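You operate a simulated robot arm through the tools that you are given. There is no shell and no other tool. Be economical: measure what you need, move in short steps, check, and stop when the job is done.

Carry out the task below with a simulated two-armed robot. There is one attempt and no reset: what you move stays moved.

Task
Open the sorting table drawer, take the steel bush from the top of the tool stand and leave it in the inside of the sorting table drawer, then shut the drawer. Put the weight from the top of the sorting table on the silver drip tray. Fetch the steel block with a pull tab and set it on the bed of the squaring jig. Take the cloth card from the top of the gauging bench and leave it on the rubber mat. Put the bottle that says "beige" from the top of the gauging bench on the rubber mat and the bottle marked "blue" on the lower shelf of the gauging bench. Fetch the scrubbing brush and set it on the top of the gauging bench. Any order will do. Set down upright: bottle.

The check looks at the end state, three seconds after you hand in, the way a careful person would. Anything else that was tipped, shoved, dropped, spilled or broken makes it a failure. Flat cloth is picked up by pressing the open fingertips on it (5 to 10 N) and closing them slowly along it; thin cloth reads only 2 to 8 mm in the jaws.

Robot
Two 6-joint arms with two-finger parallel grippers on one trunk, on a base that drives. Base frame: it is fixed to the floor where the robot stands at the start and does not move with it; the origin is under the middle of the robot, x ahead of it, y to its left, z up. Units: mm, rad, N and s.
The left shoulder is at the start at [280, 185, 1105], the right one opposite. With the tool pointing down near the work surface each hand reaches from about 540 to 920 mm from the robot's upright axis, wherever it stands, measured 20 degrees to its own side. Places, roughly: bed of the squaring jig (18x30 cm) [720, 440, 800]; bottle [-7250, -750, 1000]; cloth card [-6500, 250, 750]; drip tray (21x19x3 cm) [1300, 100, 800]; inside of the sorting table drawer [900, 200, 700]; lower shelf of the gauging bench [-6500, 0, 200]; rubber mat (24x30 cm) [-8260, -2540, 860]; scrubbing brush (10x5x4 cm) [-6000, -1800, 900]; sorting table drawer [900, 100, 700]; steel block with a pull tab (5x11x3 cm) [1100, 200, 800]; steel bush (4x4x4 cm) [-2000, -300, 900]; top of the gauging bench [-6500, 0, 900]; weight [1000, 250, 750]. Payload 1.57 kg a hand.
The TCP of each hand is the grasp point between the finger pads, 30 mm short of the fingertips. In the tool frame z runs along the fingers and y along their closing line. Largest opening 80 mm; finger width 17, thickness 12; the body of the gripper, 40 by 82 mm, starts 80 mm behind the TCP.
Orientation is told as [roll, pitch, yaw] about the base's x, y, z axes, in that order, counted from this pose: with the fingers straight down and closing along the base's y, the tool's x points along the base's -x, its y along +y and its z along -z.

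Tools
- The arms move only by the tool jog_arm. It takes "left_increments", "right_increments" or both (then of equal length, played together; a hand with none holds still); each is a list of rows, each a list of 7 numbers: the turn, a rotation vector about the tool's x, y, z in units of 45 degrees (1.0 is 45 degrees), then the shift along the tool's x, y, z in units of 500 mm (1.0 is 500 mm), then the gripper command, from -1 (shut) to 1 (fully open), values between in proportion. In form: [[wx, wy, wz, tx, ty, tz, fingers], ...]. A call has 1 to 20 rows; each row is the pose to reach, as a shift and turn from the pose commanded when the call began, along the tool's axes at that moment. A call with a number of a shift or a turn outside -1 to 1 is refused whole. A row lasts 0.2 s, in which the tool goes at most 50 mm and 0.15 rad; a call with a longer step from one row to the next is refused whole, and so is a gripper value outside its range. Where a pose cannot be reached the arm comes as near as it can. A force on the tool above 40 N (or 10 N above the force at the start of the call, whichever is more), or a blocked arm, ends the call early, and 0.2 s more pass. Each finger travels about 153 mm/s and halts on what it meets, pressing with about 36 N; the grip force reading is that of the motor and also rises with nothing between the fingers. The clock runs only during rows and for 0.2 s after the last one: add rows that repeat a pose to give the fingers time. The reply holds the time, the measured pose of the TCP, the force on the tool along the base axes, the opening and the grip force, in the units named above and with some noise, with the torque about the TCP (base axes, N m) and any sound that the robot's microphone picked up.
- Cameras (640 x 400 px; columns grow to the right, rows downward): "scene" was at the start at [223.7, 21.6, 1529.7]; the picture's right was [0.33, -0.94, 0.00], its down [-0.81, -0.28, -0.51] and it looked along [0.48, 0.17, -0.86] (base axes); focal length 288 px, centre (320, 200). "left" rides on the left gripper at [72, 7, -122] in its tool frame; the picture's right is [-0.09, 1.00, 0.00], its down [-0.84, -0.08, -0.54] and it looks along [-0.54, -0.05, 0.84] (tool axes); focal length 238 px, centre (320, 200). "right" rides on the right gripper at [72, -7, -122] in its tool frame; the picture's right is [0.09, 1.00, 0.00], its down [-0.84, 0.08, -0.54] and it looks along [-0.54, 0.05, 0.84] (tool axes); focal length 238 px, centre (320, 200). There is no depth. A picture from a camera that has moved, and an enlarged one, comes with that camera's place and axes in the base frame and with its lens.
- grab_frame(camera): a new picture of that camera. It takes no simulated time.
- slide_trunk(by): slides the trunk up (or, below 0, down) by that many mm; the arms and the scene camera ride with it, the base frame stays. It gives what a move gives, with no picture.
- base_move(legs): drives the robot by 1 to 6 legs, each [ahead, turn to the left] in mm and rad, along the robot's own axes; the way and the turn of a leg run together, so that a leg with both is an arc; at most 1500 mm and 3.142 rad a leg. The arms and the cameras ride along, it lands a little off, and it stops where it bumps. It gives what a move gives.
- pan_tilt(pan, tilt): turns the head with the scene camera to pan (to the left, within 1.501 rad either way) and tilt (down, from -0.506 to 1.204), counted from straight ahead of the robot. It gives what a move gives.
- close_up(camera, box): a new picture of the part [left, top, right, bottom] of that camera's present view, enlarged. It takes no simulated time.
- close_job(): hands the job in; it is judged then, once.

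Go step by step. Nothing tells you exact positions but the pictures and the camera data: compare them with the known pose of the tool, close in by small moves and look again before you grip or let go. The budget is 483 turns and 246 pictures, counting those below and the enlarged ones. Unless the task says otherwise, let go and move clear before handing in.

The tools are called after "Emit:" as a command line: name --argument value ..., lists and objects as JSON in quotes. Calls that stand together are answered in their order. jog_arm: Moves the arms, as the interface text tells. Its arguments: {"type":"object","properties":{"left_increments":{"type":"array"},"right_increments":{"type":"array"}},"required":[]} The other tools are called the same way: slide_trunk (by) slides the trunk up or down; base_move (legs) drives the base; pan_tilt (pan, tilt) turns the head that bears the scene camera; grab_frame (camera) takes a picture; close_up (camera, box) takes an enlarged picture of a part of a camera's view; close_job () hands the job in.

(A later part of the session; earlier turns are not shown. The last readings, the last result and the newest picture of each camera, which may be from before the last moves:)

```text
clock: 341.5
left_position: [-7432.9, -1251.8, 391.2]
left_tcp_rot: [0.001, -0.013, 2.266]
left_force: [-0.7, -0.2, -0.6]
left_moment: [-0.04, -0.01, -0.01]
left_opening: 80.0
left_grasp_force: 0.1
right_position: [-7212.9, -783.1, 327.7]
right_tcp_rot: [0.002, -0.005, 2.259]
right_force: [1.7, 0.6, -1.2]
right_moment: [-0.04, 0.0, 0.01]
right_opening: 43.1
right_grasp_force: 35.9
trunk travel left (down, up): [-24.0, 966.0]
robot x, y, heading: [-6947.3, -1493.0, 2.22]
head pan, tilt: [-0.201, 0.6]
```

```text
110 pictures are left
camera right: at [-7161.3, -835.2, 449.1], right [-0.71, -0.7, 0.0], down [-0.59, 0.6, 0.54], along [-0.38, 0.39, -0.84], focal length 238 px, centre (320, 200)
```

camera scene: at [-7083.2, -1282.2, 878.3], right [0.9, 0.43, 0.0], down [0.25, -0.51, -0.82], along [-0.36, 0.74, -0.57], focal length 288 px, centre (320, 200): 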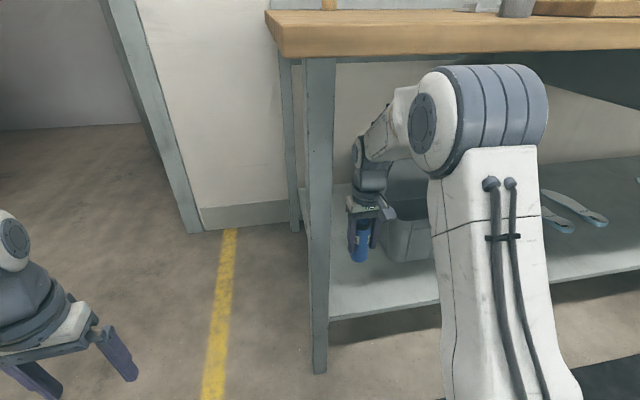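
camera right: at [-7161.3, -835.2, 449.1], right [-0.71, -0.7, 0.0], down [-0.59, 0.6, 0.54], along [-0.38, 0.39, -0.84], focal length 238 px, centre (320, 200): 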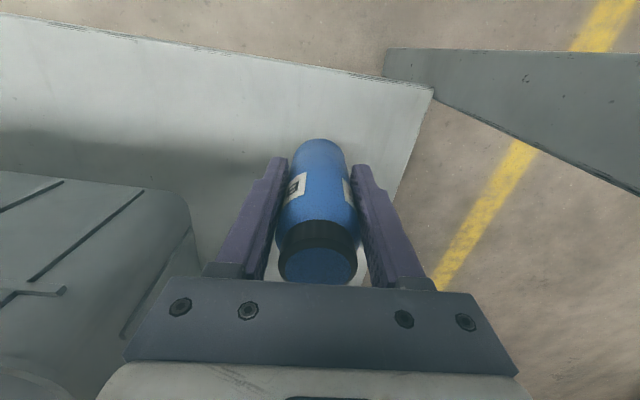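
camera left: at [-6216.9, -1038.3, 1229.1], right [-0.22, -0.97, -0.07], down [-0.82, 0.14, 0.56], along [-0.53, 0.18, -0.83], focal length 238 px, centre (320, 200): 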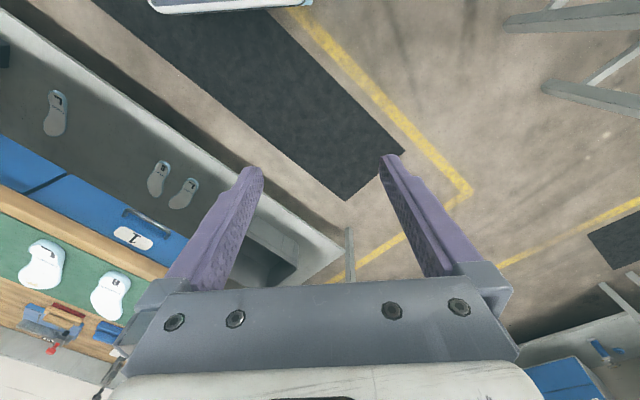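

Emit:
jog_arm --right_increments '[[0, 0, 0, 0, 0, 0.008, -1], [0, 0, 0, 0, 0, 0.016, -1], [0, 0, 0, 0, 0, 0.024, -1], [0, 0, 0, 0, 0, 0.03, -1]]'

```text
clock: 342.5
left_position: [-7432.8, -1250.3, 390.5]
left_tcp_rot: [0.001, -0.013, 2.267]
left_force: [-0.1, -1.0, 0.4]
left_moment: [-0.02, 0.06, 0.0]
left_opening: 79.8
left_grasp_force: 0.0
right_position: [-7212.8, -783.4, 313.7]
right_tcp_rot: [0.003, -0.005, 2.26]
right_force: [-0.1, -0.8, -2.2]
right_moment: [-0.04, -0.01, -0.01]
right_opening: 43.0
right_grasp_force: 36.3
trunk travel left (down, up): [-24.0, 966.0]
robot x, y, heading: [-6951.0, -1490.6, 2.224]
head pan, tilt: [-0.201, 0.6]
```

Emit:
jog_arm --right_increments '[[0, 0, 0, 0, 0, 0.006, -1], [0, 0, 0, 0, 0, 0.012, -1], [0, 0, 0, 0, 0, 0.018, -1], [0, 0, 0, 0, 0, 0.024, -1], [0, 0, 0, 0, 0, 0.03, -1]]'

Emit:
grab_frame --camera "right"

```text
clock: 343.7
left_position: [-7433.3, -1251.7, 389.8]
left_tcp_rot: [0.001, -0.013, 2.268]
left_force: [0.4, -0.9, 0.6]
left_moment: [-0.02, -0.01, 0.02]
left_opening: 80.0
left_grasp_force: 0.1
right_position: [-7213.1, -783.2, 297.5]
right_tcp_rot: [0.0, -0.004, 2.261]
right_force: [-0.4, -0.3, -0.7]
right_moment: [0.02, 0.0, -0.03]
right_opening: 42.8
right_grasp_force: 36.3
trunk travel left (down, up): [-24.0, 966.0]
robot x, y, heading: [-6946.4, -1489.0, 2.222]
head pan, tilt: [-0.201, 0.6]
```

```text
109 pictures are left
camera right: at [-7162.2, -835.2, 419.2], right [-0.71, -0.7, 0.0], down [-0.59, 0.6, 0.54], along [-0.38, 0.39, -0.84], focal length 238 px, centre (320, 200)
```

right: 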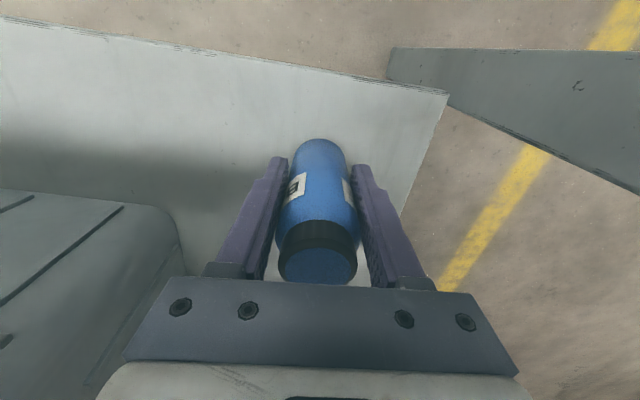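

Emit:
jog_arm --right_increments '[[0, 0, 0, 0, 0, 0.02, -1], [0, 0, 0, 0, 0, 0.04, -1], [0, 0, 0, 0, 0, 0.055, -1], [0, 0, 0, 0, 0, 0.065, -1], [0, 0, 0, 0, 0, 0.07, -1]]'

```text
clock: 344.5
left_position: [-7433.0, -1251.6, 390.0]
left_tcp_rot: [-0.001, -0.014, 2.266]
left_force: [0.4, 0.0, 0.5]
left_moment: [-0.03, -0.02, 0.01]
left_opening: 79.9
left_grasp_force: 0.0
right_position: [-7214.0, -782.3, 279.4]
right_tcp_rot: [-0.001, -0.015, 2.26]
right_force: [4.6, -6.9, 20.4]
right_moment: [-0.09, 0.06, 0.0]
right_opening: 42.4
right_grasp_force: 35.4
trunk travel left (down, up): [-24.0, 966.0]
robot x, y, heading: [-6944.1, -1488.0, 2.217]
head pan, tilt: [-0.201, 0.6]
stopped in row 3 (right hand): the force on the tool passed its limit at 52 N (the readings are from after the stop); the commanded pose is now the measured one
```

Emit:
jog_arm --right_increments '[[0, 0, 0, 0, 0, -0.003, -1], [0, 0, 0, 0, 0, -0.003, -1], [0, 0, 0, 0, 0, -0.003, 0.25], [0, 0, 0, 0, 0, -0.003, 0.5], [0, 0, 0, 0, 0, -0.003, 0.6], [0, 0, 0, 0, 0, -0.06, 0.6], [0, 0, 0, 0, 0, -0.14, 0.6], [0, 0, 0, 0, 0, -0.22, 0.6], [0, 0, 0, 0, 0, -0.3, 0.6]]'

Emit:
grab_frame --camera "right"

```text
clock: 346.5
left_position: [-7433.7, -1251.4, 388.8]
left_tcp_rot: [0.0, -0.012, 2.269]
left_force: [0.1, 0.5, -0.3]
left_moment: [0.03, -0.02, 0.04]
left_opening: 80.0
left_grasp_force: 0.0
right_position: [-7213.7, -783.2, 425.5]
right_tcp_rot: [0.001, -0.011, 2.258]
right_force: [0.5, 0.2, -0.3]
right_moment: [0.02, 0.0, 0.06]
right_opening: 63.8
right_grasp_force: 0.1
trunk travel left (down, up): [-24.0, 966.0]
robot x, y, heading: [-6948.2, -1486.8, 2.223]
head pan, tilt: [-0.201, 0.6]
```

```text
108 pictures are left
camera right: at [-7161.2, -835.8, 547.0], right [-0.71, -0.7, 0.0], down [-0.59, 0.59, 0.55], along [-0.39, 0.39, -0.83], focal length 238 px, centre (320, 200)
```

right: 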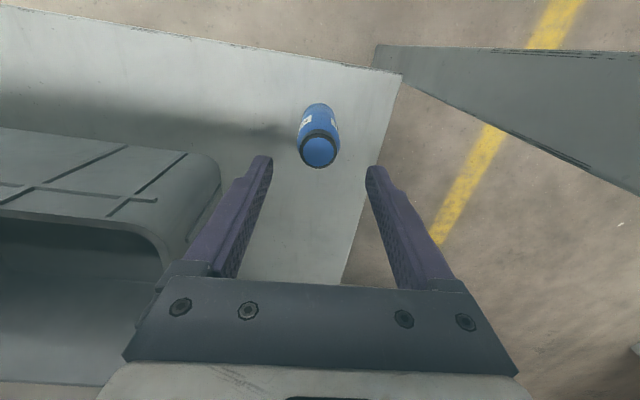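

Emit:
jog_arm --right_increments '[[0, 0, 0, 0.08, 0, -0.02, 0.6], [0, 0, 0, 0.16, 0.02, -0.04, 0.6], [0, 0, 0, 0.24, 0.05, -0.05, 0.8], [0, 0, 0, 0.32, 0.08, -0.05, 1], [0, 0, 0, 0.38, 0.1, -0.05, 1], [0, 0, 0, 0.38, 0.1, -0.05, 1]]'

Emit:
grab_frame --camera "scene"

Emit:
slide_trunk --by 770

```text
clock: 347.9
left_position: [-7433.4, -1251.3, 390.1]
left_tcp_rot: [0.0, -0.012, 2.266]
left_force: [0.3, 0.3, 0.3]
left_moment: [-0.02, 0.01, -0.04]
left_opening: 80.0
left_grasp_force: 0.1
right_position: [-7129.7, -963.1, 447.7]
right_tcp_rot: [-0.001, -0.012, 2.257]
right_force: [0.3, -1.8, -0.3]
right_moment: [0.0, -0.01, 0.01]
right_opening: 80.3
right_grasp_force: 0.1
trunk travel left (down, up): [-24.0, 966.0]
robot x, y, heading: [-6948.0, -1485.3, 2.224]
head pan, tilt: [-0.201, 0.6]
```

```text
107 pictures are left
camera scene: at [-7083.1, -1282.3, 788.3], right [0.9, 0.43, 0.0], down [0.25, -0.51, -0.83], along [-0.36, 0.74, -0.56], focal length 288 px, centre (320, 200)
```

scene: 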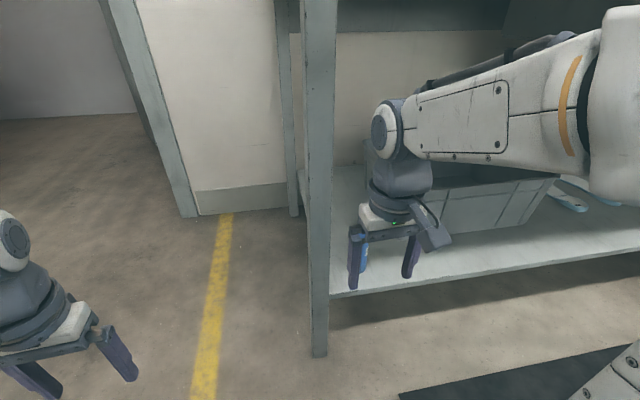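

```text
refused: 770 is not a number from -400 to 400
```

Emit:
slide_trunk --by 390

Emit:
slide_trunk --by 380

```text
clock: 351.6
left_position: [-7433.7, -1250.9, 780.8]
left_tcp_rot: [0.002, -0.011, 2.267]
left_force: [0.8, 0.0, 0.6]
left_moment: [0.01, -0.02, 0.01]
left_opening: 79.9
left_grasp_force: 0.0
right_position: [-7131.1, -963.0, 837.5]
right_tcp_rot: [0.0, -0.012, 2.257]
right_force: [0.5, 0.0, -0.4]
right_moment: [-0.02, 0.01, -0.02]
right_opening: 80.1
right_grasp_force: 0.2
trunk travel left (down, up): [-414.0, 576.0]
robot x, y, heading: [-6949.8, -1489.2, 2.223]
head pan, tilt: [-0.201, 0.6]
```

```text
clock: 355.3
left_position: [-7433.4, -1250.6, 1159.9]
left_tcp_rot: [0.0, -0.012, 2.267]
left_force: [-0.4, -0.5, 0.3]
left_moment: [-0.02, -0.01, -0.02]
left_opening: 79.9
left_grasp_force: 0.0
right_position: [-7130.7, -961.4, 1217.3]
right_tcp_rot: [0.001, -0.012, 2.257]
right_force: [-0.7, 0.0, 0.0]
right_moment: [-0.02, 0.01, 0.0]
right_opening: 80.0
right_grasp_force: 0.1
trunk travel left (down, up): [-794.0, 196.0]
robot x, y, heading: [-6949.4, -1487.8, 2.221]
head pan, tilt: [-0.201, 0.6]
```

Emit:
base_move --legs '[[165, 0], [0, -2.117], [-847, 0], [0, 0.53]]'

```text
clock: 367.4
left_position: [-7650.4, -965.8, 1160.7]
left_tcp_rot: [0.001, -0.011, 0.676]
left_force: [0.1, 1.5, 0.8]
left_moment: [0.03, 0.0, -0.02]
left_opening: 80.0
left_grasp_force: 0.0
right_position: [-7367.4, -1273.8, 1218.1]
right_tcp_rot: [0.0, -0.013, 0.669]
right_force: [0.1, 0.8, 0.2]
right_moment: [0.03, 0.0, -0.02]
right_opening: 80.0
right_grasp_force: 0.0
trunk travel left (down, up): [-794.0, 196.0]
robot x, y, heading: [-7895.4, -1444.6, 0.631]
head pan, tilt: [-0.201, 0.6]
```

Emit:
base_move --legs '[[335, 0]]'

Emit:
pan_tilt --pan 0.5 --tilt 0.8

Emit:
grab_frame --camera "scene"

```text
clock: 369.6
left_position: [-7375.7, -766.6, 1161.2]
left_tcp_rot: [0.0, -0.012, 0.673]
left_force: [0.3, -0.2, -0.3]
left_moment: [0.02, -0.02, 0.0]
left_opening: 80.1
left_grasp_force: 0.1
right_position: [-7093.6, -1076.6, 1219.0]
right_tcp_rot: [-0.003, -0.013, 0.666]
right_force: [-0.2, 0.7, 0.3]
right_moment: [0.0, -0.04, 0.0]
right_opening: 80.1
right_grasp_force: 0.1
trunk travel left (down, up): [-794.0, 196.0]
robot x, y, heading: [-7623.0, -1245.3, 0.624]
head pan, tilt: [-0.201, 0.6]
```

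```text
clock: 370.7
left_position: [-7373.8, -768.6, 1161.0]
left_tcp_rot: [0.0, -0.012, 0.673]
left_force: [0.0, 0.0, 0.0]
left_moment: [0.02, 0.0, 0.01]
left_opening: 80.0
left_grasp_force: 0.0
right_position: [-7092.3, -1076.1, 1218.6]
right_tcp_rot: [-0.001, -0.012, 0.664]
right_force: [-0.9, 0.0, -0.2]
right_moment: [0.0, -0.01, -0.01]
right_opening: 79.9
right_grasp_force: 0.1
trunk travel left (down, up): [-794.0, 196.0]
robot x, y, heading: [-7623.4, -1247.7, 0.626]
head pan, tilt: [0.499, 0.799]
```

```text
106 pictures are left
camera scene: at [-7459.0, -1080.4, 1541.4], right [0.9, -0.43, 0.0], down [-0.31, -0.65, -0.7], along [0.3, 0.63, -0.72], focal length 288 px, centre (320, 200)
```

scene: 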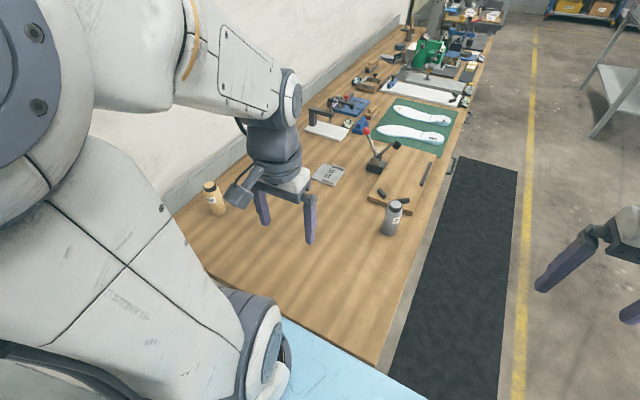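

Beige is at about local (603, 613), close to the rear rail, so I'll turn the left gripper 90° and come over it.

Emit:
jog_arm --left_increments '[[0, 0, -0.15, -0.03, 0.07, 0, 1], [0, 0, -0.3, -0.06, 0.15, 0, 1], [0, 0, -0.45, -0.09, 0.23, 0, 1], [0, 0, -0.6, -0.12, 0.31, 0, 1], [0, 0, -0.75, -0.15, 0.39, 0, 1], [0, 0, -0.9, -0.18, 0.47, 0, 1], [0, 0, -1, -0.21, 0.55, 0, 1], [0, 0, -1, -0.24, 0.63, 0, 1], [0, 0, -1, -0.27, 0.71, 0, 1], [0, 0, -1, -0.278, 0.728, 0, 1]]'

Emit:
jog_arm --left_increments '[[0, 0, -0.15, 0, 0, 0, 1], [0, 0, -0.3, 0, 0, 0, 1], [0, 0, -0.45, 0, 0, 0, 1], [0, 0, -0.6, 0, 0, 0, 1], [0, 0, -0.75, 0, 0, 0, 1], [0, 0, -0.9, 0, 0, 0, 1], [0, 0, -1, 0, 0, 0, 1]]'

Emit:
grab_frame --camera "left"

```text
clock: 372.9
left_position: [-7491.8, -393.9, 1161.9]
left_tcp_rot: [-0.008, -0.009, 1.458]
left_force: [-0.1, 0.2, 0.5]
left_moment: [-0.01, 0.0, -0.02]
left_opening: 79.9
left_grasp_force: 0.0
right_position: [-7092.9, -1076.9, 1217.8]
right_tcp_rot: [0.0, -0.011, 0.665]
right_force: [-0.2, 0.3, -0.1]
right_moment: [-0.04, 0.01, -0.02]
right_opening: 80.2
right_grasp_force: 0.1
trunk travel left (down, up): [-794.0, 196.0]
robot x, y, heading: [-7623.9, -1250.3, 0.624]
head pan, tilt: [0.499, 0.799]
```

```text
clock: 374.5
left_position: [-7493.4, -396.5, 1163.0]
left_tcp_rot: [-0.013, 0.001, 2.244]
left_force: [0.6, 0.1, 0.3]
left_moment: [0.0, 0.02, 0.01]
left_opening: 80.1
left_grasp_force: 0.0
right_position: [-7092.6, -1077.6, 1218.6]
right_tcp_rot: [-0.001, -0.012, 0.665]
right_force: [0.4, 0.3, -0.1]
right_moment: [0.01, 0.01, 0.0]
right_opening: 80.1
right_grasp_force: 0.0
trunk travel left (down, up): [-794.0, 196.0]
robot x, y, heading: [-7622.5, -1247.2, 0.625]
head pan, tilt: [0.499, 0.799]
```

```text
105 pictures are left
camera left: at [-7453.3, -457.8, 1284.4], right [-0.84, -0.55, -0.01], down [-0.47, 0.7, 0.54], along [-0.29, 0.46, -0.84], focal length 238 px, centre (320, 200)
```

left: 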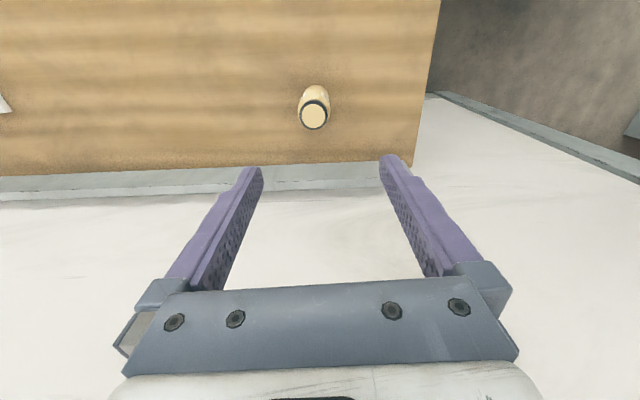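

Emit:
jog_arm --left_increments '[[0, 0, 0, 0.005, -0.006, 0.09, 1], [0, 0, 0, 0.01, -0.012, 0.18, 1], [0, 0, 0, 0.01, -0.012, 0.27, 1], [0, 0, 0, 0.01, -0.012, 0.32, 1], [0, 0, 0, 0.01, -0.012, 0.32, 1]]'

Emit:
grab_frame --camera "left"

```text
clock: 375.7
left_position: [-7483.1, -393.5, 1002.9]
left_tcp_rot: [-0.014, 0.001, 2.243]
left_force: [-0.9, -0.4, 1.0]
left_moment: [0.0, 0.05, -0.04]
left_opening: 80.0
left_grasp_force: 0.1
right_position: [-7092.3, -1075.6, 1217.8]
right_tcp_rot: [0.0, -0.012, 0.665]
right_force: [0.2, 0.1, -0.2]
right_moment: [-0.02, 0.0, -0.01]
right_opening: 79.8
right_grasp_force: 0.1
trunk travel left (down, up): [-794.0, 196.0]
robot x, y, heading: [-7622.8, -1242.0, 0.625]
head pan, tilt: [0.499, 0.799]
```

```text
104 pictures are left
camera left: at [-7443.6, -455.6, 1125.2], right [-0.84, -0.55, -0.01], down [-0.47, 0.7, 0.54], along [-0.29, 0.46, -0.84], focal length 238 px, centre (320, 200)
```

left: 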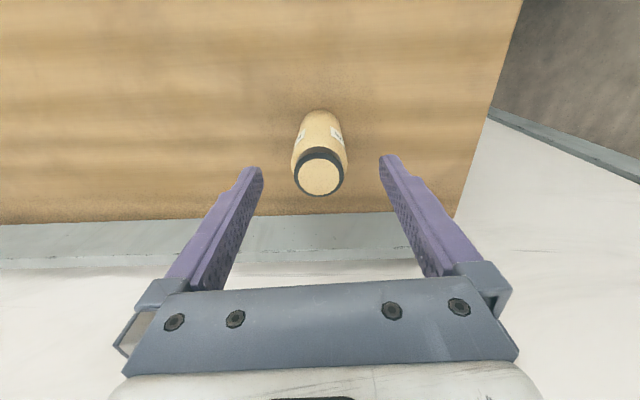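

Emit:
jog_arm --left_increments '[[0, 0, 0, 0.007, 0, 0.06, 1], [0, 0, 0, 0.007, 0, 0.12, 1], [0, 0, 0, 0.007, 0, 0.156, 1], [0, 0, 0, 0.007, 0, 0.156, 0.3], [0, 0, 0, 0.007, 0, 0.156, -1], [0, 0, 0, 0.007, 0, 0.156, -1], [0, 0, 0, 0.007, 0, 0.156, -1], [0, 0, 0, 0.007, 0, 0.156, -1], [0, 0, 0, 0.007, 0, 0.1, -1], [0, 0, 0, 0.007, 0, 0.02, -1], [0, 0, 0, 0.007, 0, -0.06, -1], [0, 0, 0, 0.007, 0, -0.14, -1], [0, 0, 0, 0.007, 0, -0.22, -1], [0, 0, 0, 0.007, 0, -0.3, -1]]'

Emit:
grab_frame --camera "left"

```text
clock: 378.7
left_position: [-7482.9, -398.0, 1150.7]
left_tcp_rot: [-0.012, 0.0, 2.243]
left_force: [-0.3, 0.2, -1.9]
left_moment: [-0.02, -0.05, -0.02]
left_opening: 43.1
left_grasp_force: 36.3
right_position: [-7092.9, -1076.5, 1218.5]
right_tcp_rot: [-0.001, -0.013, 0.666]
right_force: [-0.7, -0.5, 0.1]
right_moment: [-0.02, 0.0, 0.01]
right_opening: 79.9
right_grasp_force: 0.0
trunk travel left (down, up): [-794.0, 196.0]
robot x, y, heading: [-7623.9, -1244.0, 0.625]
head pan, tilt: [0.499, 0.799]
```

```text
103 pictures are left
camera left: at [-7443.1, -460.2, 1273.1], right [-0.84, -0.55, -0.01], down [-0.47, 0.7, 0.54], along [-0.29, 0.46, -0.84], focal length 238 px, centre (320, 200)
```

left: 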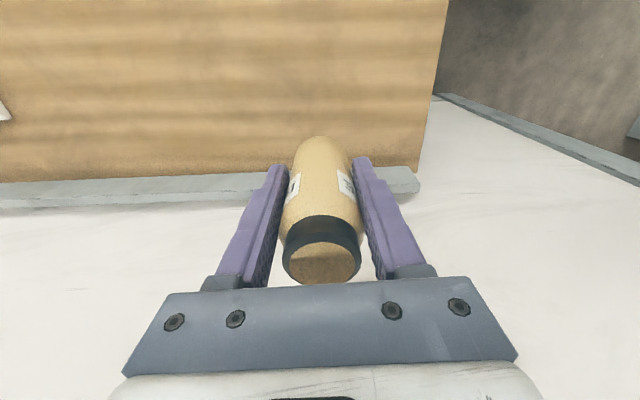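

Emit:
jog_arm --left_increments '[[0, 0, 0, 0.08, 0.03, 0, -1], [0, 0, 0.1, 0.16, 0.06, 0, -1], [0, 0, 0.25, 0.24, 0.09, 0, -1], [0, 0, 0.4, 0.32, 0.12, 0, -1], [0, 0, 0.55, 0.4, 0.15, 0, -1], [0, 0, 0.7, 0.48, 0.18, 0, -1], [0, 0, 0.85, 0.56, 0.21, 0, -1], [0, 0, 1, 0.64, 0.24, 0, -1], [0, 0, 1, 0.72, 0.276, 0, -1]]'

Emit:
jog_arm --left_increments '[[0, 0, 0.15, 0, 0, 0, -1], [0, 0, 0.3, 0, 0, 0, -1], [0, 0, 0.45, 0, 0, 0, -1], [0, 0, 0.6, 0, 0, 0, -1], [0, 0, 0.75, 0, 0, 0, -1], [0, 0, 0.9, 0, 0, 0, -1], [0, 0, 1, 0, 0, 0, -1]]'

Emit:
base_move --legs '[[-330, 0]]'

```text
clock: 380.7
left_position: [-7366.6, -766.0, 1152.4]
left_tcp_rot: [-0.008, -0.01, 1.458]
left_force: [0.4, -0.3, -1.2]
left_moment: [-0.02, 0.03, 0.04]
left_opening: 42.7
left_grasp_force: 35.6
right_position: [-7093.2, -1076.9, 1217.0]
right_tcp_rot: [0.0, -0.013, 0.665]
right_force: [0.2, -0.1, -1.3]
right_moment: [-0.01, 0.04, -0.02]
right_opening: 80.0
right_grasp_force: 0.0
trunk travel left (down, up): [-794.0, 196.0]
robot x, y, heading: [-7626.4, -1246.2, 0.624]
head pan, tilt: [0.499, 0.799]
```

```text
clock: 382.3
left_position: [-7366.0, -766.4, 1150.0]
left_tcp_rot: [-0.001, -0.013, 0.67]
left_force: [-0.5, -0.7, -1.4]
left_moment: [-0.02, 0.01, -0.03]
left_opening: 43.2
left_grasp_force: 35.5
right_position: [-7091.7, -1076.6, 1218.0]
right_tcp_rot: [-0.001, -0.011, 0.663]
right_force: [-0.6, -0.4, -1.0]
right_moment: [0.01, -0.01, -0.01]
right_opening: 80.1
right_grasp_force: 0.0
trunk travel left (down, up): [-794.0, 196.0]
robot x, y, heading: [-7624.7, -1242.2, 0.631]
head pan, tilt: [0.499, 0.799]
```

```text
clock: 384.4
left_position: [-7632.5, -959.0, 1149.0]
left_tcp_rot: [0.0, -0.012, 0.671]
left_force: [0.3, 0.1, -1.8]
left_moment: [0.01, 0.0, 0.01]
left_opening: 43.1
left_grasp_force: 35.7
right_position: [-7359.2, -1268.2, 1218.4]
right_tcp_rot: [0.0, -0.013, 0.665]
right_force: [-0.2, 0.6, -0.2]
right_moment: [-0.04, 0.02, 0.0]
right_opening: 80.1
right_grasp_force: 0.1
trunk travel left (down, up): [-794.0, 196.0]
robot x, y, heading: [-7888.4, -1439.4, 0.629]
head pan, tilt: [0.499, 0.799]
```

Emit:
base_move --legs '[[0, -1.556], [537, 0], [0, -1.571], [165, 0]]'

Emit:
pan_tilt --pan 0.0 --tilt 0.85

Emit:
grab_frame --camera "scene"

```text
clock: 396.4
left_position: [-7977.4, -2463.0, 1150.2]
left_tcp_rot: [-0.001, -0.011, -2.48]
left_force: [-0.4, -0.1, -1.1]
left_moment: [0.0, 0.0, 0.02]
left_opening: 42.3
left_grasp_force: 36.2
right_position: [-8249.4, -2149.1, 1217.9]
right_tcp_rot: [-0.001, -0.013, -2.49]
right_force: [0.6, 0.4, -0.2]
right_moment: [-0.03, -0.02, 0.01]
right_opening: 79.6
right_grasp_force: 0.0
trunk travel left (down, up): [-794.0, 196.0]
robot x, y, heading: [-7713.7, -1986.3, -2.526]
head pan, tilt: [0.499, 0.799]
```

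```text
clock: 397.3
left_position: [-7979.1, -2463.0, 1150.7]
left_tcp_rot: [0.001, -0.01, -2.481]
left_force: [-0.2, 0.3, -1.4]
left_moment: [0.01, 0.0, 0.0]
left_opening: 42.7
left_grasp_force: 35.6
right_position: [-8248.6, -2148.3, 1219.1]
right_tcp_rot: [0.0, -0.013, -2.488]
right_force: [0.8, 0.4, -0.1]
right_moment: [0.03, -0.01, 0.01]
right_opening: 80.1
right_grasp_force: 0.0
trunk travel left (down, up): [-794.0, 196.0]
robot x, y, heading: [-7714.0, -1988.5, -2.524]
head pan, tilt: [0.0, 0.85]
```

```text
102 pictures are left
camera scene: at [-7910.7, -2123.6, 1537.4], right [-0.58, 0.82, 0.0], down [0.61, 0.43, -0.66], along [-0.54, -0.38, -0.75], focal length 288 px, centre (320, 200)
```

scene: 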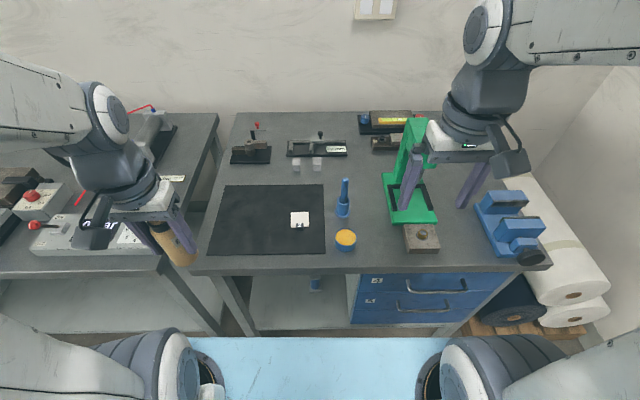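

Emit:
jog_arm --left_increments '[[0, 0, 0, -0.05, -0.01, 0, -1], [0, 0, 0, -0.13, -0.02, 0, -1], [0, 0, 0, -0.21, -0.03, 0, -1], [0, 0, 0, -0.29, -0.04, 0, -1], [0, 0, 0, -0.37, -0.05, 0, -1], [0, 0, 0, -0.45, -0.06, 0, -1], [0, 0, 0, -0.53, -0.064, 0, -1], [0, 0, 0, -0.55, -0.064, 0.06, -1], [0, 0, 0, -0.55, -0.064, 0.14, -1], [0, 0, 0, -0.55, -0.064, 0.22, -1], [0, 0, 0, -0.55, -0.064, 0.3, -1], [0, 0, 0, -0.55, -0.064, 0.38, -1]]'

Emit:
grab_frame --camera "left"

Emit:
close_up --camera "scene" --box '[180, 140, 380, 270]'

```text
clock: 399.9
left_position: [-8219.0, -2608.7, 961.9]
left_tcp_rot: [0.002, -0.015, -2.482]
left_force: [-0.5, -0.5, -1.5]
left_moment: [-0.01, -0.02, -0.03]
left_opening: 42.5
left_grasp_force: 36.1
right_position: [-8249.3, -2149.2, 1218.0]
right_tcp_rot: [-0.001, -0.013, -2.489]
right_force: [-0.3, 0.7, -1.0]
right_moment: [0.0, 0.03, 0.03]
right_opening: 79.8
right_grasp_force: 0.0
trunk travel left (down, up): [-794.0, 196.0]
robot x, y, heading: [-7714.5, -1984.3, -2.525]
head pan, tilt: [0.0, 0.85]
```

```text
101 pictures are left
camera left: at [-8157.5, -2568.5, 1083.4], right [0.54, -0.84, 0.0], down [-0.7, -0.45, 0.55], along [-0.47, -0.3, -0.83], focal length 238 px, centre (320, 200)
```

left: 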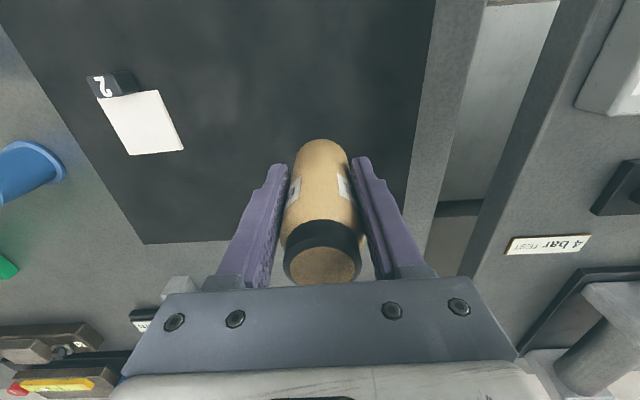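

```text
3.08 times, centred on (280, 205) of scene
camera zoom: at [-7910.7, -2123.5, 1537.4], right [-0.58, 0.82, 0.0], down [0.61, 0.43, -0.66], along [-0.54, -0.38, -0.75], focal length 886 px, centre (443, 185)
```

zoom: 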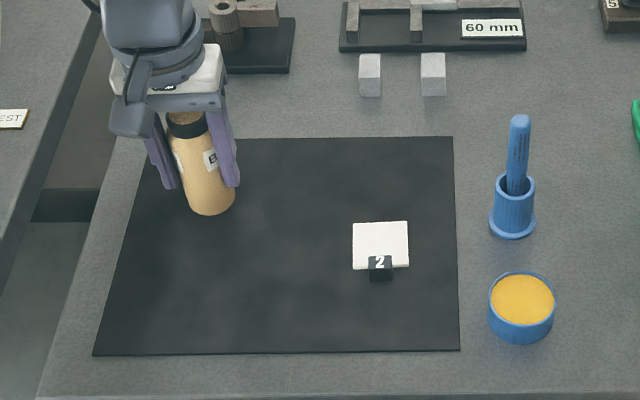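

Emit:
jog_arm --left_increments '[[0, 0, 0, 0, 0, 0.04, -1], [0, 0, 0, 0, 0, 0.06, -1], [0, 0, 0, 0, 0, 0.068, -1], [0, 0, 0, 0, 0, 0.074, -1], [0, 0, 0, 0, 0, 0.078, -1], [0, 0, 0, 0, 0, 0.082, -1]]'

```text
clock: 401.3
left_position: [-8219.2, -2607.8, 925.4]
left_tcp_rot: [0.002, -0.02, -2.482]
left_force: [2.4, 3.5, 37.0]
left_moment: [-0.1, 0.32, -0.02]
left_opening: 42.6
left_grasp_force: 36.1
right_position: [-8248.4, -2148.3, 1219.4]
right_tcp_rot: [0.001, -0.013, -2.487]
right_force: [-0.4, -0.6, 0.7]
right_moment: [0.02, 0.0, 0.02]
right_opening: 80.0
right_grasp_force: 0.1
trunk travel left (down, up): [-794.0, 196.0]
robot x, y, heading: [-7717.0, -1985.1, -2.526]
head pan, tilt: [0.0, 0.85]
```

Emit:
jog_arm --left_increments '[[0, 0, 0, 0, 0, -0.006, -1], [0, 0, 0, 0, 0, -0.006, -1], [0, 0, 0, 0, 0, -0.006, 0.25], [0, 0, 0, 0, 0, -0.006, 0.5], [0, 0, 0, 0, 0, -0.006, 0.6], [0, 0, 0, 0, 0, -0.08, 0.6], [0, 0, 0, 0, 0, -0.16, 0.6], [0, 0, 0, 0, 0, -0.25, 0.6], [0, 0, 0, 0, 0, -0.34, 0.6], [0, 0, 0, 0, 0, -0.42, 0.6]]'

Emit:
close_up --camera "scene" --box '[180, 140, 380, 270]'

```text
clock: 403.5
left_position: [-8217.6, -2605.8, 1133.0]
left_tcp_rot: [0.001, -0.012, -2.482]
left_force: [0.0, 0.2, -0.6]
left_moment: [-0.01, -0.01, 0.02]
left_opening: 64.0
left_grasp_force: 0.0
right_position: [-8248.9, -2148.9, 1217.8]
right_tcp_rot: [0.001, -0.012, -2.488]
right_force: [-0.1, 0.1, -0.3]
right_moment: [-0.01, -0.02, -0.02]
right_opening: 80.0
right_grasp_force: 0.1
trunk travel left (down, up): [-794.0, 196.0]
robot x, y, heading: [-7717.6, -1983.5, -2.529]
head pan, tilt: [0.0, 0.85]
```

```text
3.08 times, centred on (280, 205) of scene
camera zoom: at [-7910.8, -2123.5, 1537.3], right [-0.58, 0.82, 0.0], down [0.61, 0.43, -0.66], along [-0.54, -0.38, -0.75], focal length 886 px, centre (443, 185)
```

zoom: 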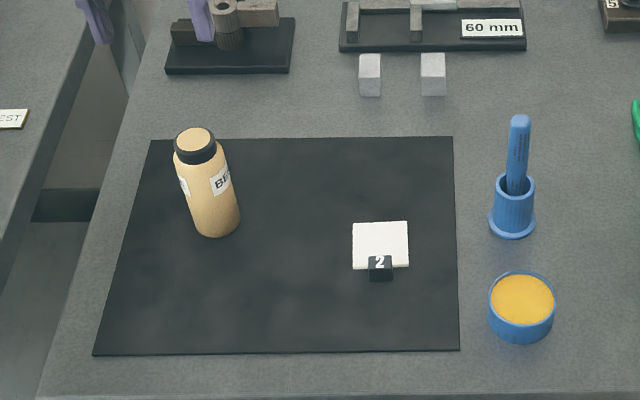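

Beige stands upright on the mat. Last is the scrubbing brush (tan, dark bristles) at the far end of the wooden table, about [-5995, -1807]. I'll tuck the left arm and back down the corridor to it.

Emit:
jog_arm --left_increments '[[0, 0, 0, 0.08, 0, -0.02, 0.6], [0, 0, 0, 0.16, 0, -0.04, 0.6], [0, 0, 0, 0.24, 0.01, -0.06, 0.6], [0, 0, 0, 0.32, 0.02, -0.06, 0.6], [0, 0, 0, 0.4, 0.02, -0.06, 1], [0, 0, 0, 0.47, 0.02, -0.06, 1]]'

Emit:
base_move --legs '[[0, -0.015], [-1300, 0]]'

Emit:
pan_tilt --pan 1.5 --tilt 0.7

Emit:
grab_frame --camera "scene"

```text
clock: 404.9
left_position: [-8025.3, -2472.3, 1159.1]
left_tcp_rot: [0.0, -0.011, -2.482]
left_force: [0.1, 0.1, -0.6]
left_moment: [-0.01, -0.02, -0.03]
left_opening: 80.0
left_grasp_force: 0.0
right_position: [-8249.0, -2148.8, 1219.4]
right_tcp_rot: [-0.001, -0.01, -2.487]
right_force: [1.1, 0.1, -0.2]
right_moment: [0.0, 0.0, -0.02]
right_opening: 79.9
right_grasp_force: 0.1
trunk travel left (down, up): [-794.0, 196.0]
robot x, y, heading: [-7717.2, -1986.7, -2.528]
head pan, tilt: [0.0, 0.85]
```

```text
clock: 411.8
left_position: [-6952.1, -1729.0, 1159.5]
left_tcp_rot: [-0.001, -0.012, -2.506]
left_force: [0.6, 0.6, 0.4]
left_moment: [0.04, 0.0, -0.02]
left_opening: 79.9
left_grasp_force: 0.0
right_position: [-7168.5, -1399.9, 1218.3]
right_tcp_rot: [0.001, -0.012, -2.512]
right_force: [0.6, 0.6, -0.4]
right_moment: [0.01, 0.01, 0.04]
right_opening: 80.1
right_grasp_force: 0.1
trunk travel left (down, up): [-794.0, 196.0]
robot x, y, heading: [-6630.3, -1249.4, -2.551]
head pan, tilt: [0.0, 0.85]
```

```text
clock: 413.4
left_position: [-6950.9, -1729.9, 1159.2]
left_tcp_rot: [0.0, -0.013, -2.504]
left_force: [0.4, -0.6, 0.3]
left_moment: [0.0, 0.0, -0.03]
left_opening: 80.2
left_grasp_force: 0.1
right_position: [-7166.8, -1401.4, 1218.5]
right_tcp_rot: [0.0, -0.012, -2.512]
right_force: [-0.5, -0.6, 0.5]
right_moment: [-0.02, 0.0, -0.03]
right_opening: 79.8
right_grasp_force: 0.1
trunk travel left (down, up): [-794.0, 196.0]
robot x, y, heading: [-6629.4, -1252.4, -2.546]
head pan, tilt: [1.499, 0.7]
```

```text
98 pictures are left
camera scene: at [-6722.1, -1413.6, 1549.6], right [-0.87, -0.5, 0.0], down [-0.32, 0.56, -0.76], along [0.38, -0.66, -0.64], focal length 288 px, centre (320, 200)
```

scene: 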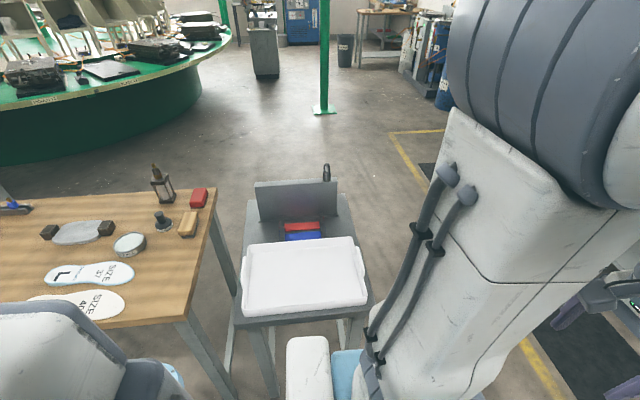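

Emit:
close_up --camera "scene" --box '[100, 150, 260, 250]'

Emit:
base_move --legs '[[0, 0.8]]'

```text
4.00 times, centred on (180, 200) of scene
camera zoom: at [-6722.1, -1413.6, 1549.6], right [-0.87, -0.5, 0.0], down [-0.32, 0.56, -0.76], along [0.38, -0.66, -0.64], focal length 1152 px, centre (880, 200)
```

zoom: 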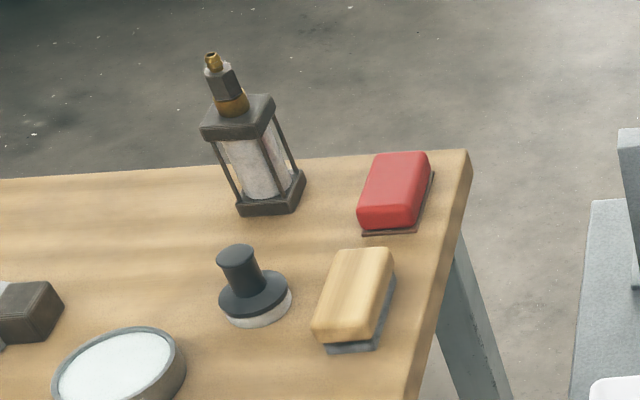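

```text
clock: 415.9
left_position: [-6510.2, -1813.3, 1158.1]
left_tcp_rot: [0.001, -0.013, -1.704]
left_force: [0.0, -0.3, 0.1]
left_moment: [0.02, -0.01, 0.02]
left_opening: 80.3
left_grasp_force: 0.1
right_position: [-6896.8, -1739.8, 1218.1]
right_tcp_rot: [-0.001, -0.012, -1.711]
right_force: [-0.1, 0.1, 0.0]
right_moment: [0.01, 0.04, -0.01]
right_opening: 80.1
right_grasp_force: 0.1
trunk travel left (down, up): [-794.0, 196.0]
robot x, y, heading: [-6632.0, -1250.8, -1.746]
head pan, tilt: [1.499, 0.7]
```

Emit:
base_move --legs '[[0, 0.81]]'

Emit:
pan_tilt --pan 0.2 --tilt 0.75

Emit:
grab_frame --camera "scene"

Emit:
close_up --camera "scene" --box '[220, 120, 380, 230]'

```text
clock: 418.4
left_position: [-6140.2, -1552.9, 1159.2]
left_tcp_rot: [0.001, -0.014, -0.898]
left_force: [0.2, 0.1, -0.6]
left_moment: [0.01, 0.03, 0.02]
left_opening: 80.1
left_grasp_force: 0.0
right_position: [-6460.5, -1779.7, 1219.0]
right_tcp_rot: [0.0, -0.011, -0.904]
right_force: [0.3, 0.9, -0.6]
right_moment: [-0.02, 0.01, -0.01]
right_opening: 80.2
right_grasp_force: 0.0
trunk travel left (down, up): [-794.0, 196.0]
robot x, y, heading: [-6634.1, -1246.2, -0.941]
head pan, tilt: [1.499, 0.7]
```

```text
clock: 419.9
left_position: [-6141.2, -1551.6, 1159.3]
left_tcp_rot: [-0.001, -0.012, -0.897]
left_force: [1.3, 0.0, 1.6]
left_moment: [0.0, 0.02, 0.04]
left_opening: 80.0
left_grasp_force: 0.1
right_position: [-6459.9, -1780.3, 1217.5]
right_tcp_rot: [-0.001, -0.012, -0.904]
right_force: [0.0, 1.1, -0.1]
right_moment: [-0.03, 0.0, -0.01]
right_opening: 80.2
right_grasp_force: 0.0
trunk travel left (down, up): [-794.0, 196.0]
robot x, y, heading: [-6631.5, -1248.1, -0.934]
head pan, tilt: [0.201, 0.75]
```

```text
96 pictures are left
camera scene: at [-6475.5, -1435.5, 1545.4], right [-0.67, -0.74, 0.0], down [-0.5, 0.46, -0.73], along [0.54, -0.49, -0.68], focal length 288 px, centre (320, 200)
```

scene: 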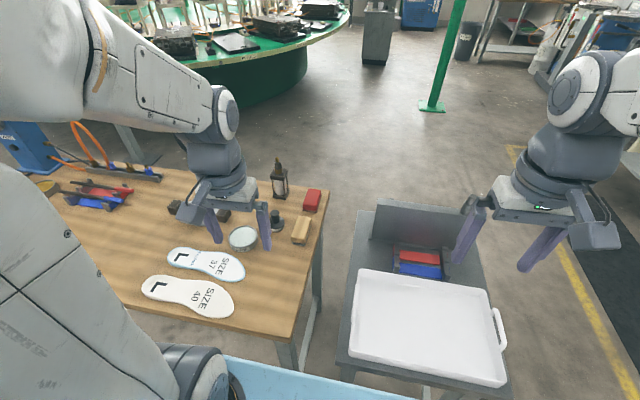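

```text
3.64 times, centred on (300, 175) of scene
camera zoom: at [-6475.5, -1435.5, 1545.4], right [-0.67, -0.74, 0.0], down [-0.5, 0.46, -0.73], along [0.54, -0.49, -0.68], focal length 1048 px, centre (393, 291)
```

zoom: 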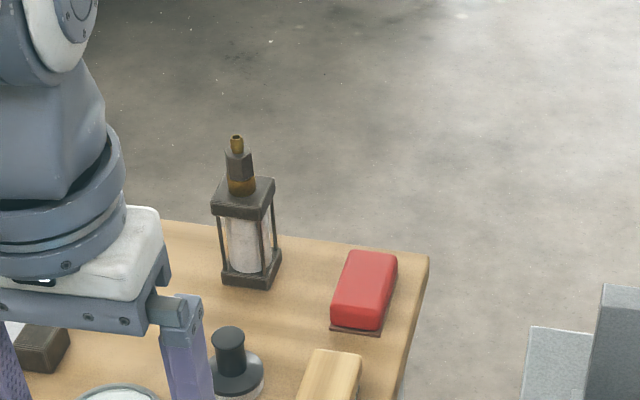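

Emit:
jog_arm --left_increments '[[0, 0, 0, -0.08, -0.01, 0, 1], [0, 0, 0, -0.16, -0.02, 0, 1], [0, 0, 0, -0.24, -0.03, 0, 1], [0, 0, 0, -0.32, -0.04, 0, 1], [0, 0, 0, -0.4, -0.05, 0, 1], [0, 0, 0, -0.48, -0.06, 0, 1], [0, 0, 0, -0.54, -0.07, 0.06, 1], [0, 0, 0, -0.54, -0.07, 0.14, 1], [0, 0, 0, -0.54, -0.07, 0.2, 1]]'

Emit:
grab_frame --camera "left"

Emit:
close_up --camera "left" --box '[260, 60, 400, 180]'

```text
clock: 421.9
left_position: [-5996.6, -1785.7, 1061.1]
left_tcp_rot: [0.0, -0.012, -0.897]
left_force: [0.3, -1.4, 0.6]
left_moment: [-0.01, -0.01, -0.01]
left_opening: 79.8
left_grasp_force: 0.0
right_position: [-6460.0, -1780.3, 1218.1]
right_tcp_rot: [0.0, -0.013, -0.904]
right_force: [-0.1, 0.1, -0.7]
right_moment: [-0.02, 0.05, 0.01]
right_opening: 79.8
right_grasp_force: 0.2
trunk travel left (down, up): [-794.0, 196.0]
robot x, y, heading: [-6630.9, -1250.1, -0.94]
head pan, tilt: [0.201, 0.75]
```

```text
94 pictures are left
camera left: at [-6037.5, -1724.8, 1182.9], right [0.84, 0.55, 0.0], down [0.46, -0.7, 0.55], along [0.3, -0.46, -0.83], focal length 238 px, centre (320, 200)
```

left: 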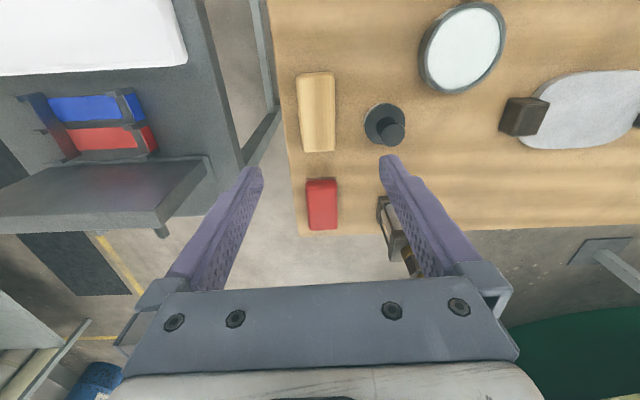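

```text
3.33 times, centred on (330, 120) of left
camera zoom: at [-6037.5, -1724.8, 1182.9], right [0.84, 0.55, 0.0], down [0.46, -0.7, 0.55], along [0.3, -0.46, -0.83], focal length 794 px, centre (287, 467)
```

zoom: 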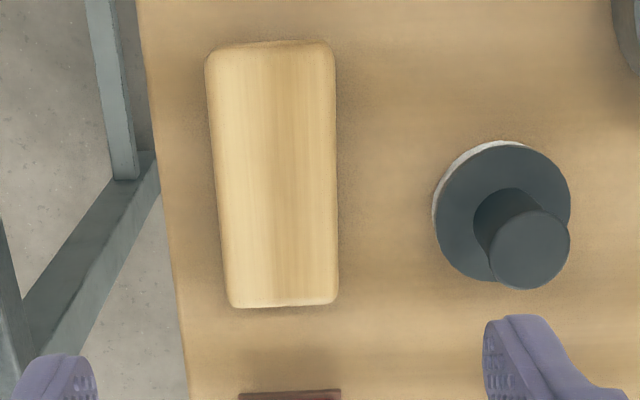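

Emit:
close_up --camera "scene" --box '[270, 180, 340, 250]'

```text
5.71 times, centred on (305, 215) of scene
camera zoom: at [-6475.6, -1435.5, 1545.4], right [-0.67, -0.74, 0.0], down [-0.5, 0.46, -0.73], along [0.54, -0.49, -0.68], focal length 1646 px, centre (406, 114)
```

zoom: 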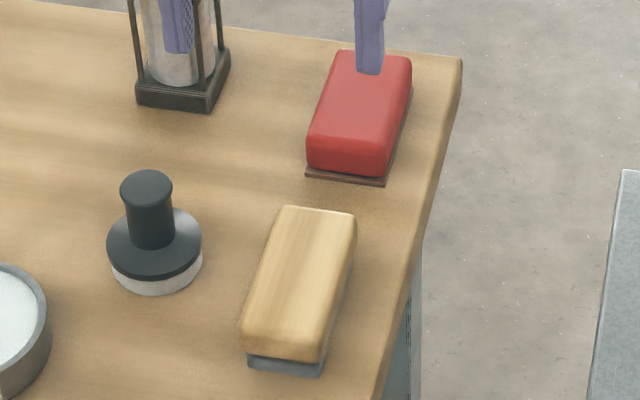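

The tan block at exactly the hinted spot is the one. I'll lower over it, fingers closing across its width.

Emit:
jog_arm --left_increments '[[0, 0, 0.04, 0.009, -0.0056, 0.08, 1], [0, 0, 0.04, 0.009, -0.0056, 0.16, 1], [0, 0, 0.04, 0.009, -0.0056, 0.24, 1], [0, 0, 0.04, 0.009, -0.0056, 0.31, 1], [0, 0, 0.04, 0.009, -0.0056, 0.31, 1]]'

Emit:
grab_frame --camera "left"

Emit:
close_up --camera "scene" --box '[240, 170, 360, 270]'

```text
clock: 423.1
left_position: [-6001.8, -1783.7, 908.1]
left_tcp_rot: [-0.001, -0.012, -0.928]
left_force: [-0.2, -0.2, 0.3]
left_moment: [0.03, 0.0, 0.02]
left_opening: 80.0
left_grasp_force: 0.0
right_position: [-6460.9, -1780.3, 1218.3]
right_tcp_rot: [-0.001, -0.013, -0.904]
right_force: [-0.2, 0.6, -0.5]
right_moment: [0.0, 0.0, 0.02]
right_opening: 80.0
right_grasp_force: 0.1
trunk travel left (down, up): [-794.0, 196.0]
robot x, y, heading: [-6632.3, -1251.1, -0.946]
head pan, tilt: [0.201, 0.75]
```

```text
91 pictures are left
camera left: at [-6038.9, -1721.0, 1028.6], right [0.85, 0.52, 0.0], down [0.43, -0.71, 0.55], along [0.29, -0.47, -0.83], focal length 238 px, centre (320, 200)
```

left: 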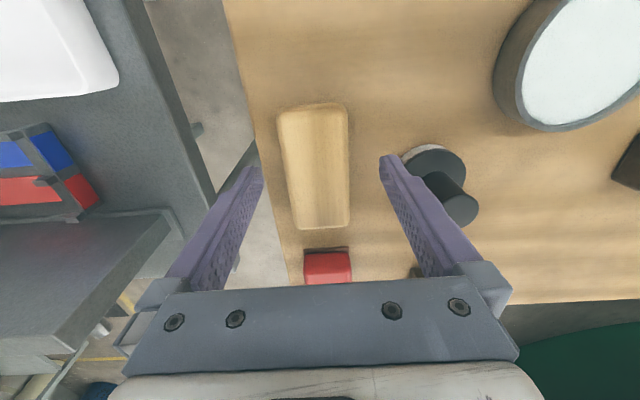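

```text
4.00 times, centred on (300, 220) of scene
camera zoom: at [-6475.4, -1435.7, 1545.4], right [-0.67, -0.74, 0.0], down [-0.5, 0.46, -0.73], along [0.54, -0.49, -0.68], focal length 1152 px, centre (400, 120)
```

zoom: 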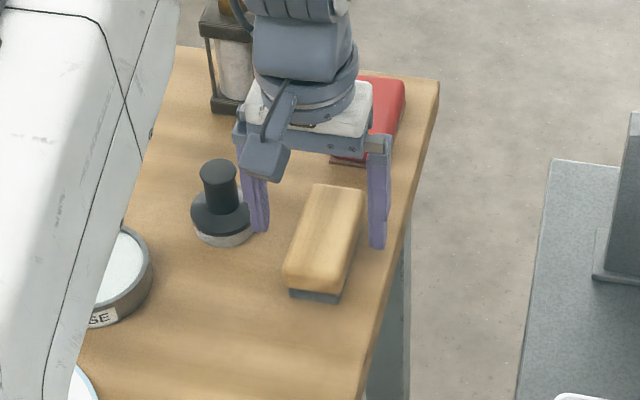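

Emit:
jog_arm --left_increments '[[0, 0, 0, 0.004, -0.0075, 0.03, 0.75], [0, 0, 0, 0.004, -0.0075, 0.05, 0.75], [0, 0, 0, 0.004, -0.0075, 0.064, 0.75], [0, 0, 0, 0.004, -0.0075, 0.072, 0.75]]'

Emit:
close_up --camera "scene" --box '[240, 170, 360, 270]'

```text
clock: 424.1
left_position: [-6006.9, -1784.8, 870.4]
left_tcp_rot: [0.002, -0.012, -0.928]
left_force: [0.9, 0.4, -0.4]
left_moment: [0.0, -0.01, -0.01]
left_opening: 70.2
left_grasp_force: 0.2
right_position: [-6459.8, -1779.7, 1218.5]
right_tcp_rot: [-0.001, -0.012, -0.905]
right_force: [-1.0, 0.1, -0.2]
right_moment: [0.01, 0.01, -0.01]
right_opening: 79.9
right_grasp_force: 0.1
trunk travel left (down, up): [-794.0, 196.0]
robot x, y, heading: [-6630.1, -1248.6, -0.941]
head pan, tilt: [0.201, 0.75]
```

```text
4.00 times, centred on (300, 220) of scene
camera zoom: at [-6475.6, -1435.6, 1545.4], right [-0.67, -0.74, 0.0], down [-0.5, 0.46, -0.73], along [0.54, -0.49, -0.68], focal length 1152 px, centre (400, 120)
```

zoom: 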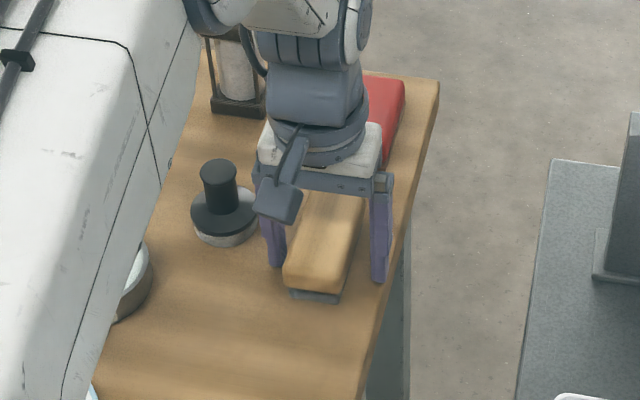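

Emit:
jog_arm --left_increments '[[0, 0, 0, 0, 0, 0, 0.3], [0, 0, 0, 0, 0, 0, -0.3], [0, 0, 0, 0, 0, 0, -1], [0, 0, 0, 0, 0, 0, -1], [0, 0, 0, 0, 0, 0, -1], [0, 0, 0, 0, 0, -0.04, -1], [0, 0, 0, 0, 0, -0.12, -1], [0, 0, 0, 0, 0, -0.2, -1], [0, 0, 0, 0, 0, -0.3, -1], [0, 0, 0, 0, 0, -0.4, -1], [0, 0, 0, 0, 0, -0.5, -1]]'

Emit:
grab_frame --camera "left"

```text
clock: 426.5
left_position: [-6008.1, -1782.0, 1123.4]
left_tcp_rot: [0.002, -0.012, -0.929]
left_force: [0.4, -0.3, -0.1]
left_moment: [-0.02, 0.03, -0.01]
left_opening: 45.5
left_grasp_force: 36.1
right_position: [-6460.5, -1780.3, 1218.4]
right_tcp_rot: [0.001, -0.012, -0.902]
right_force: [-0.6, 0.1, 0.7]
right_moment: [-0.01, 0.0, -0.01]
right_opening: 80.0
right_grasp_force: 0.1
trunk travel left (down, up): [-794.0, 196.0]
robot x, y, heading: [-6634.0, -1246.8, -0.94]
head pan, tilt: [0.201, 0.75]
```

```text
88 pictures are left
camera left: at [-6046.2, -1720.1, 1245.2], right [0.85, 0.52, 0.0], down [0.44, -0.71, 0.55], along [0.29, -0.47, -0.83], focal length 238 px, centre (320, 200)
```

left: 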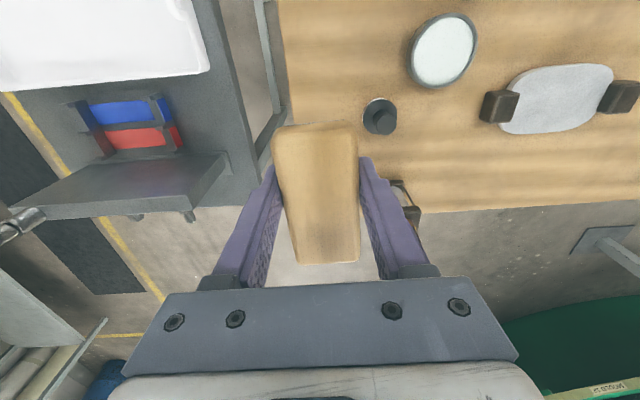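

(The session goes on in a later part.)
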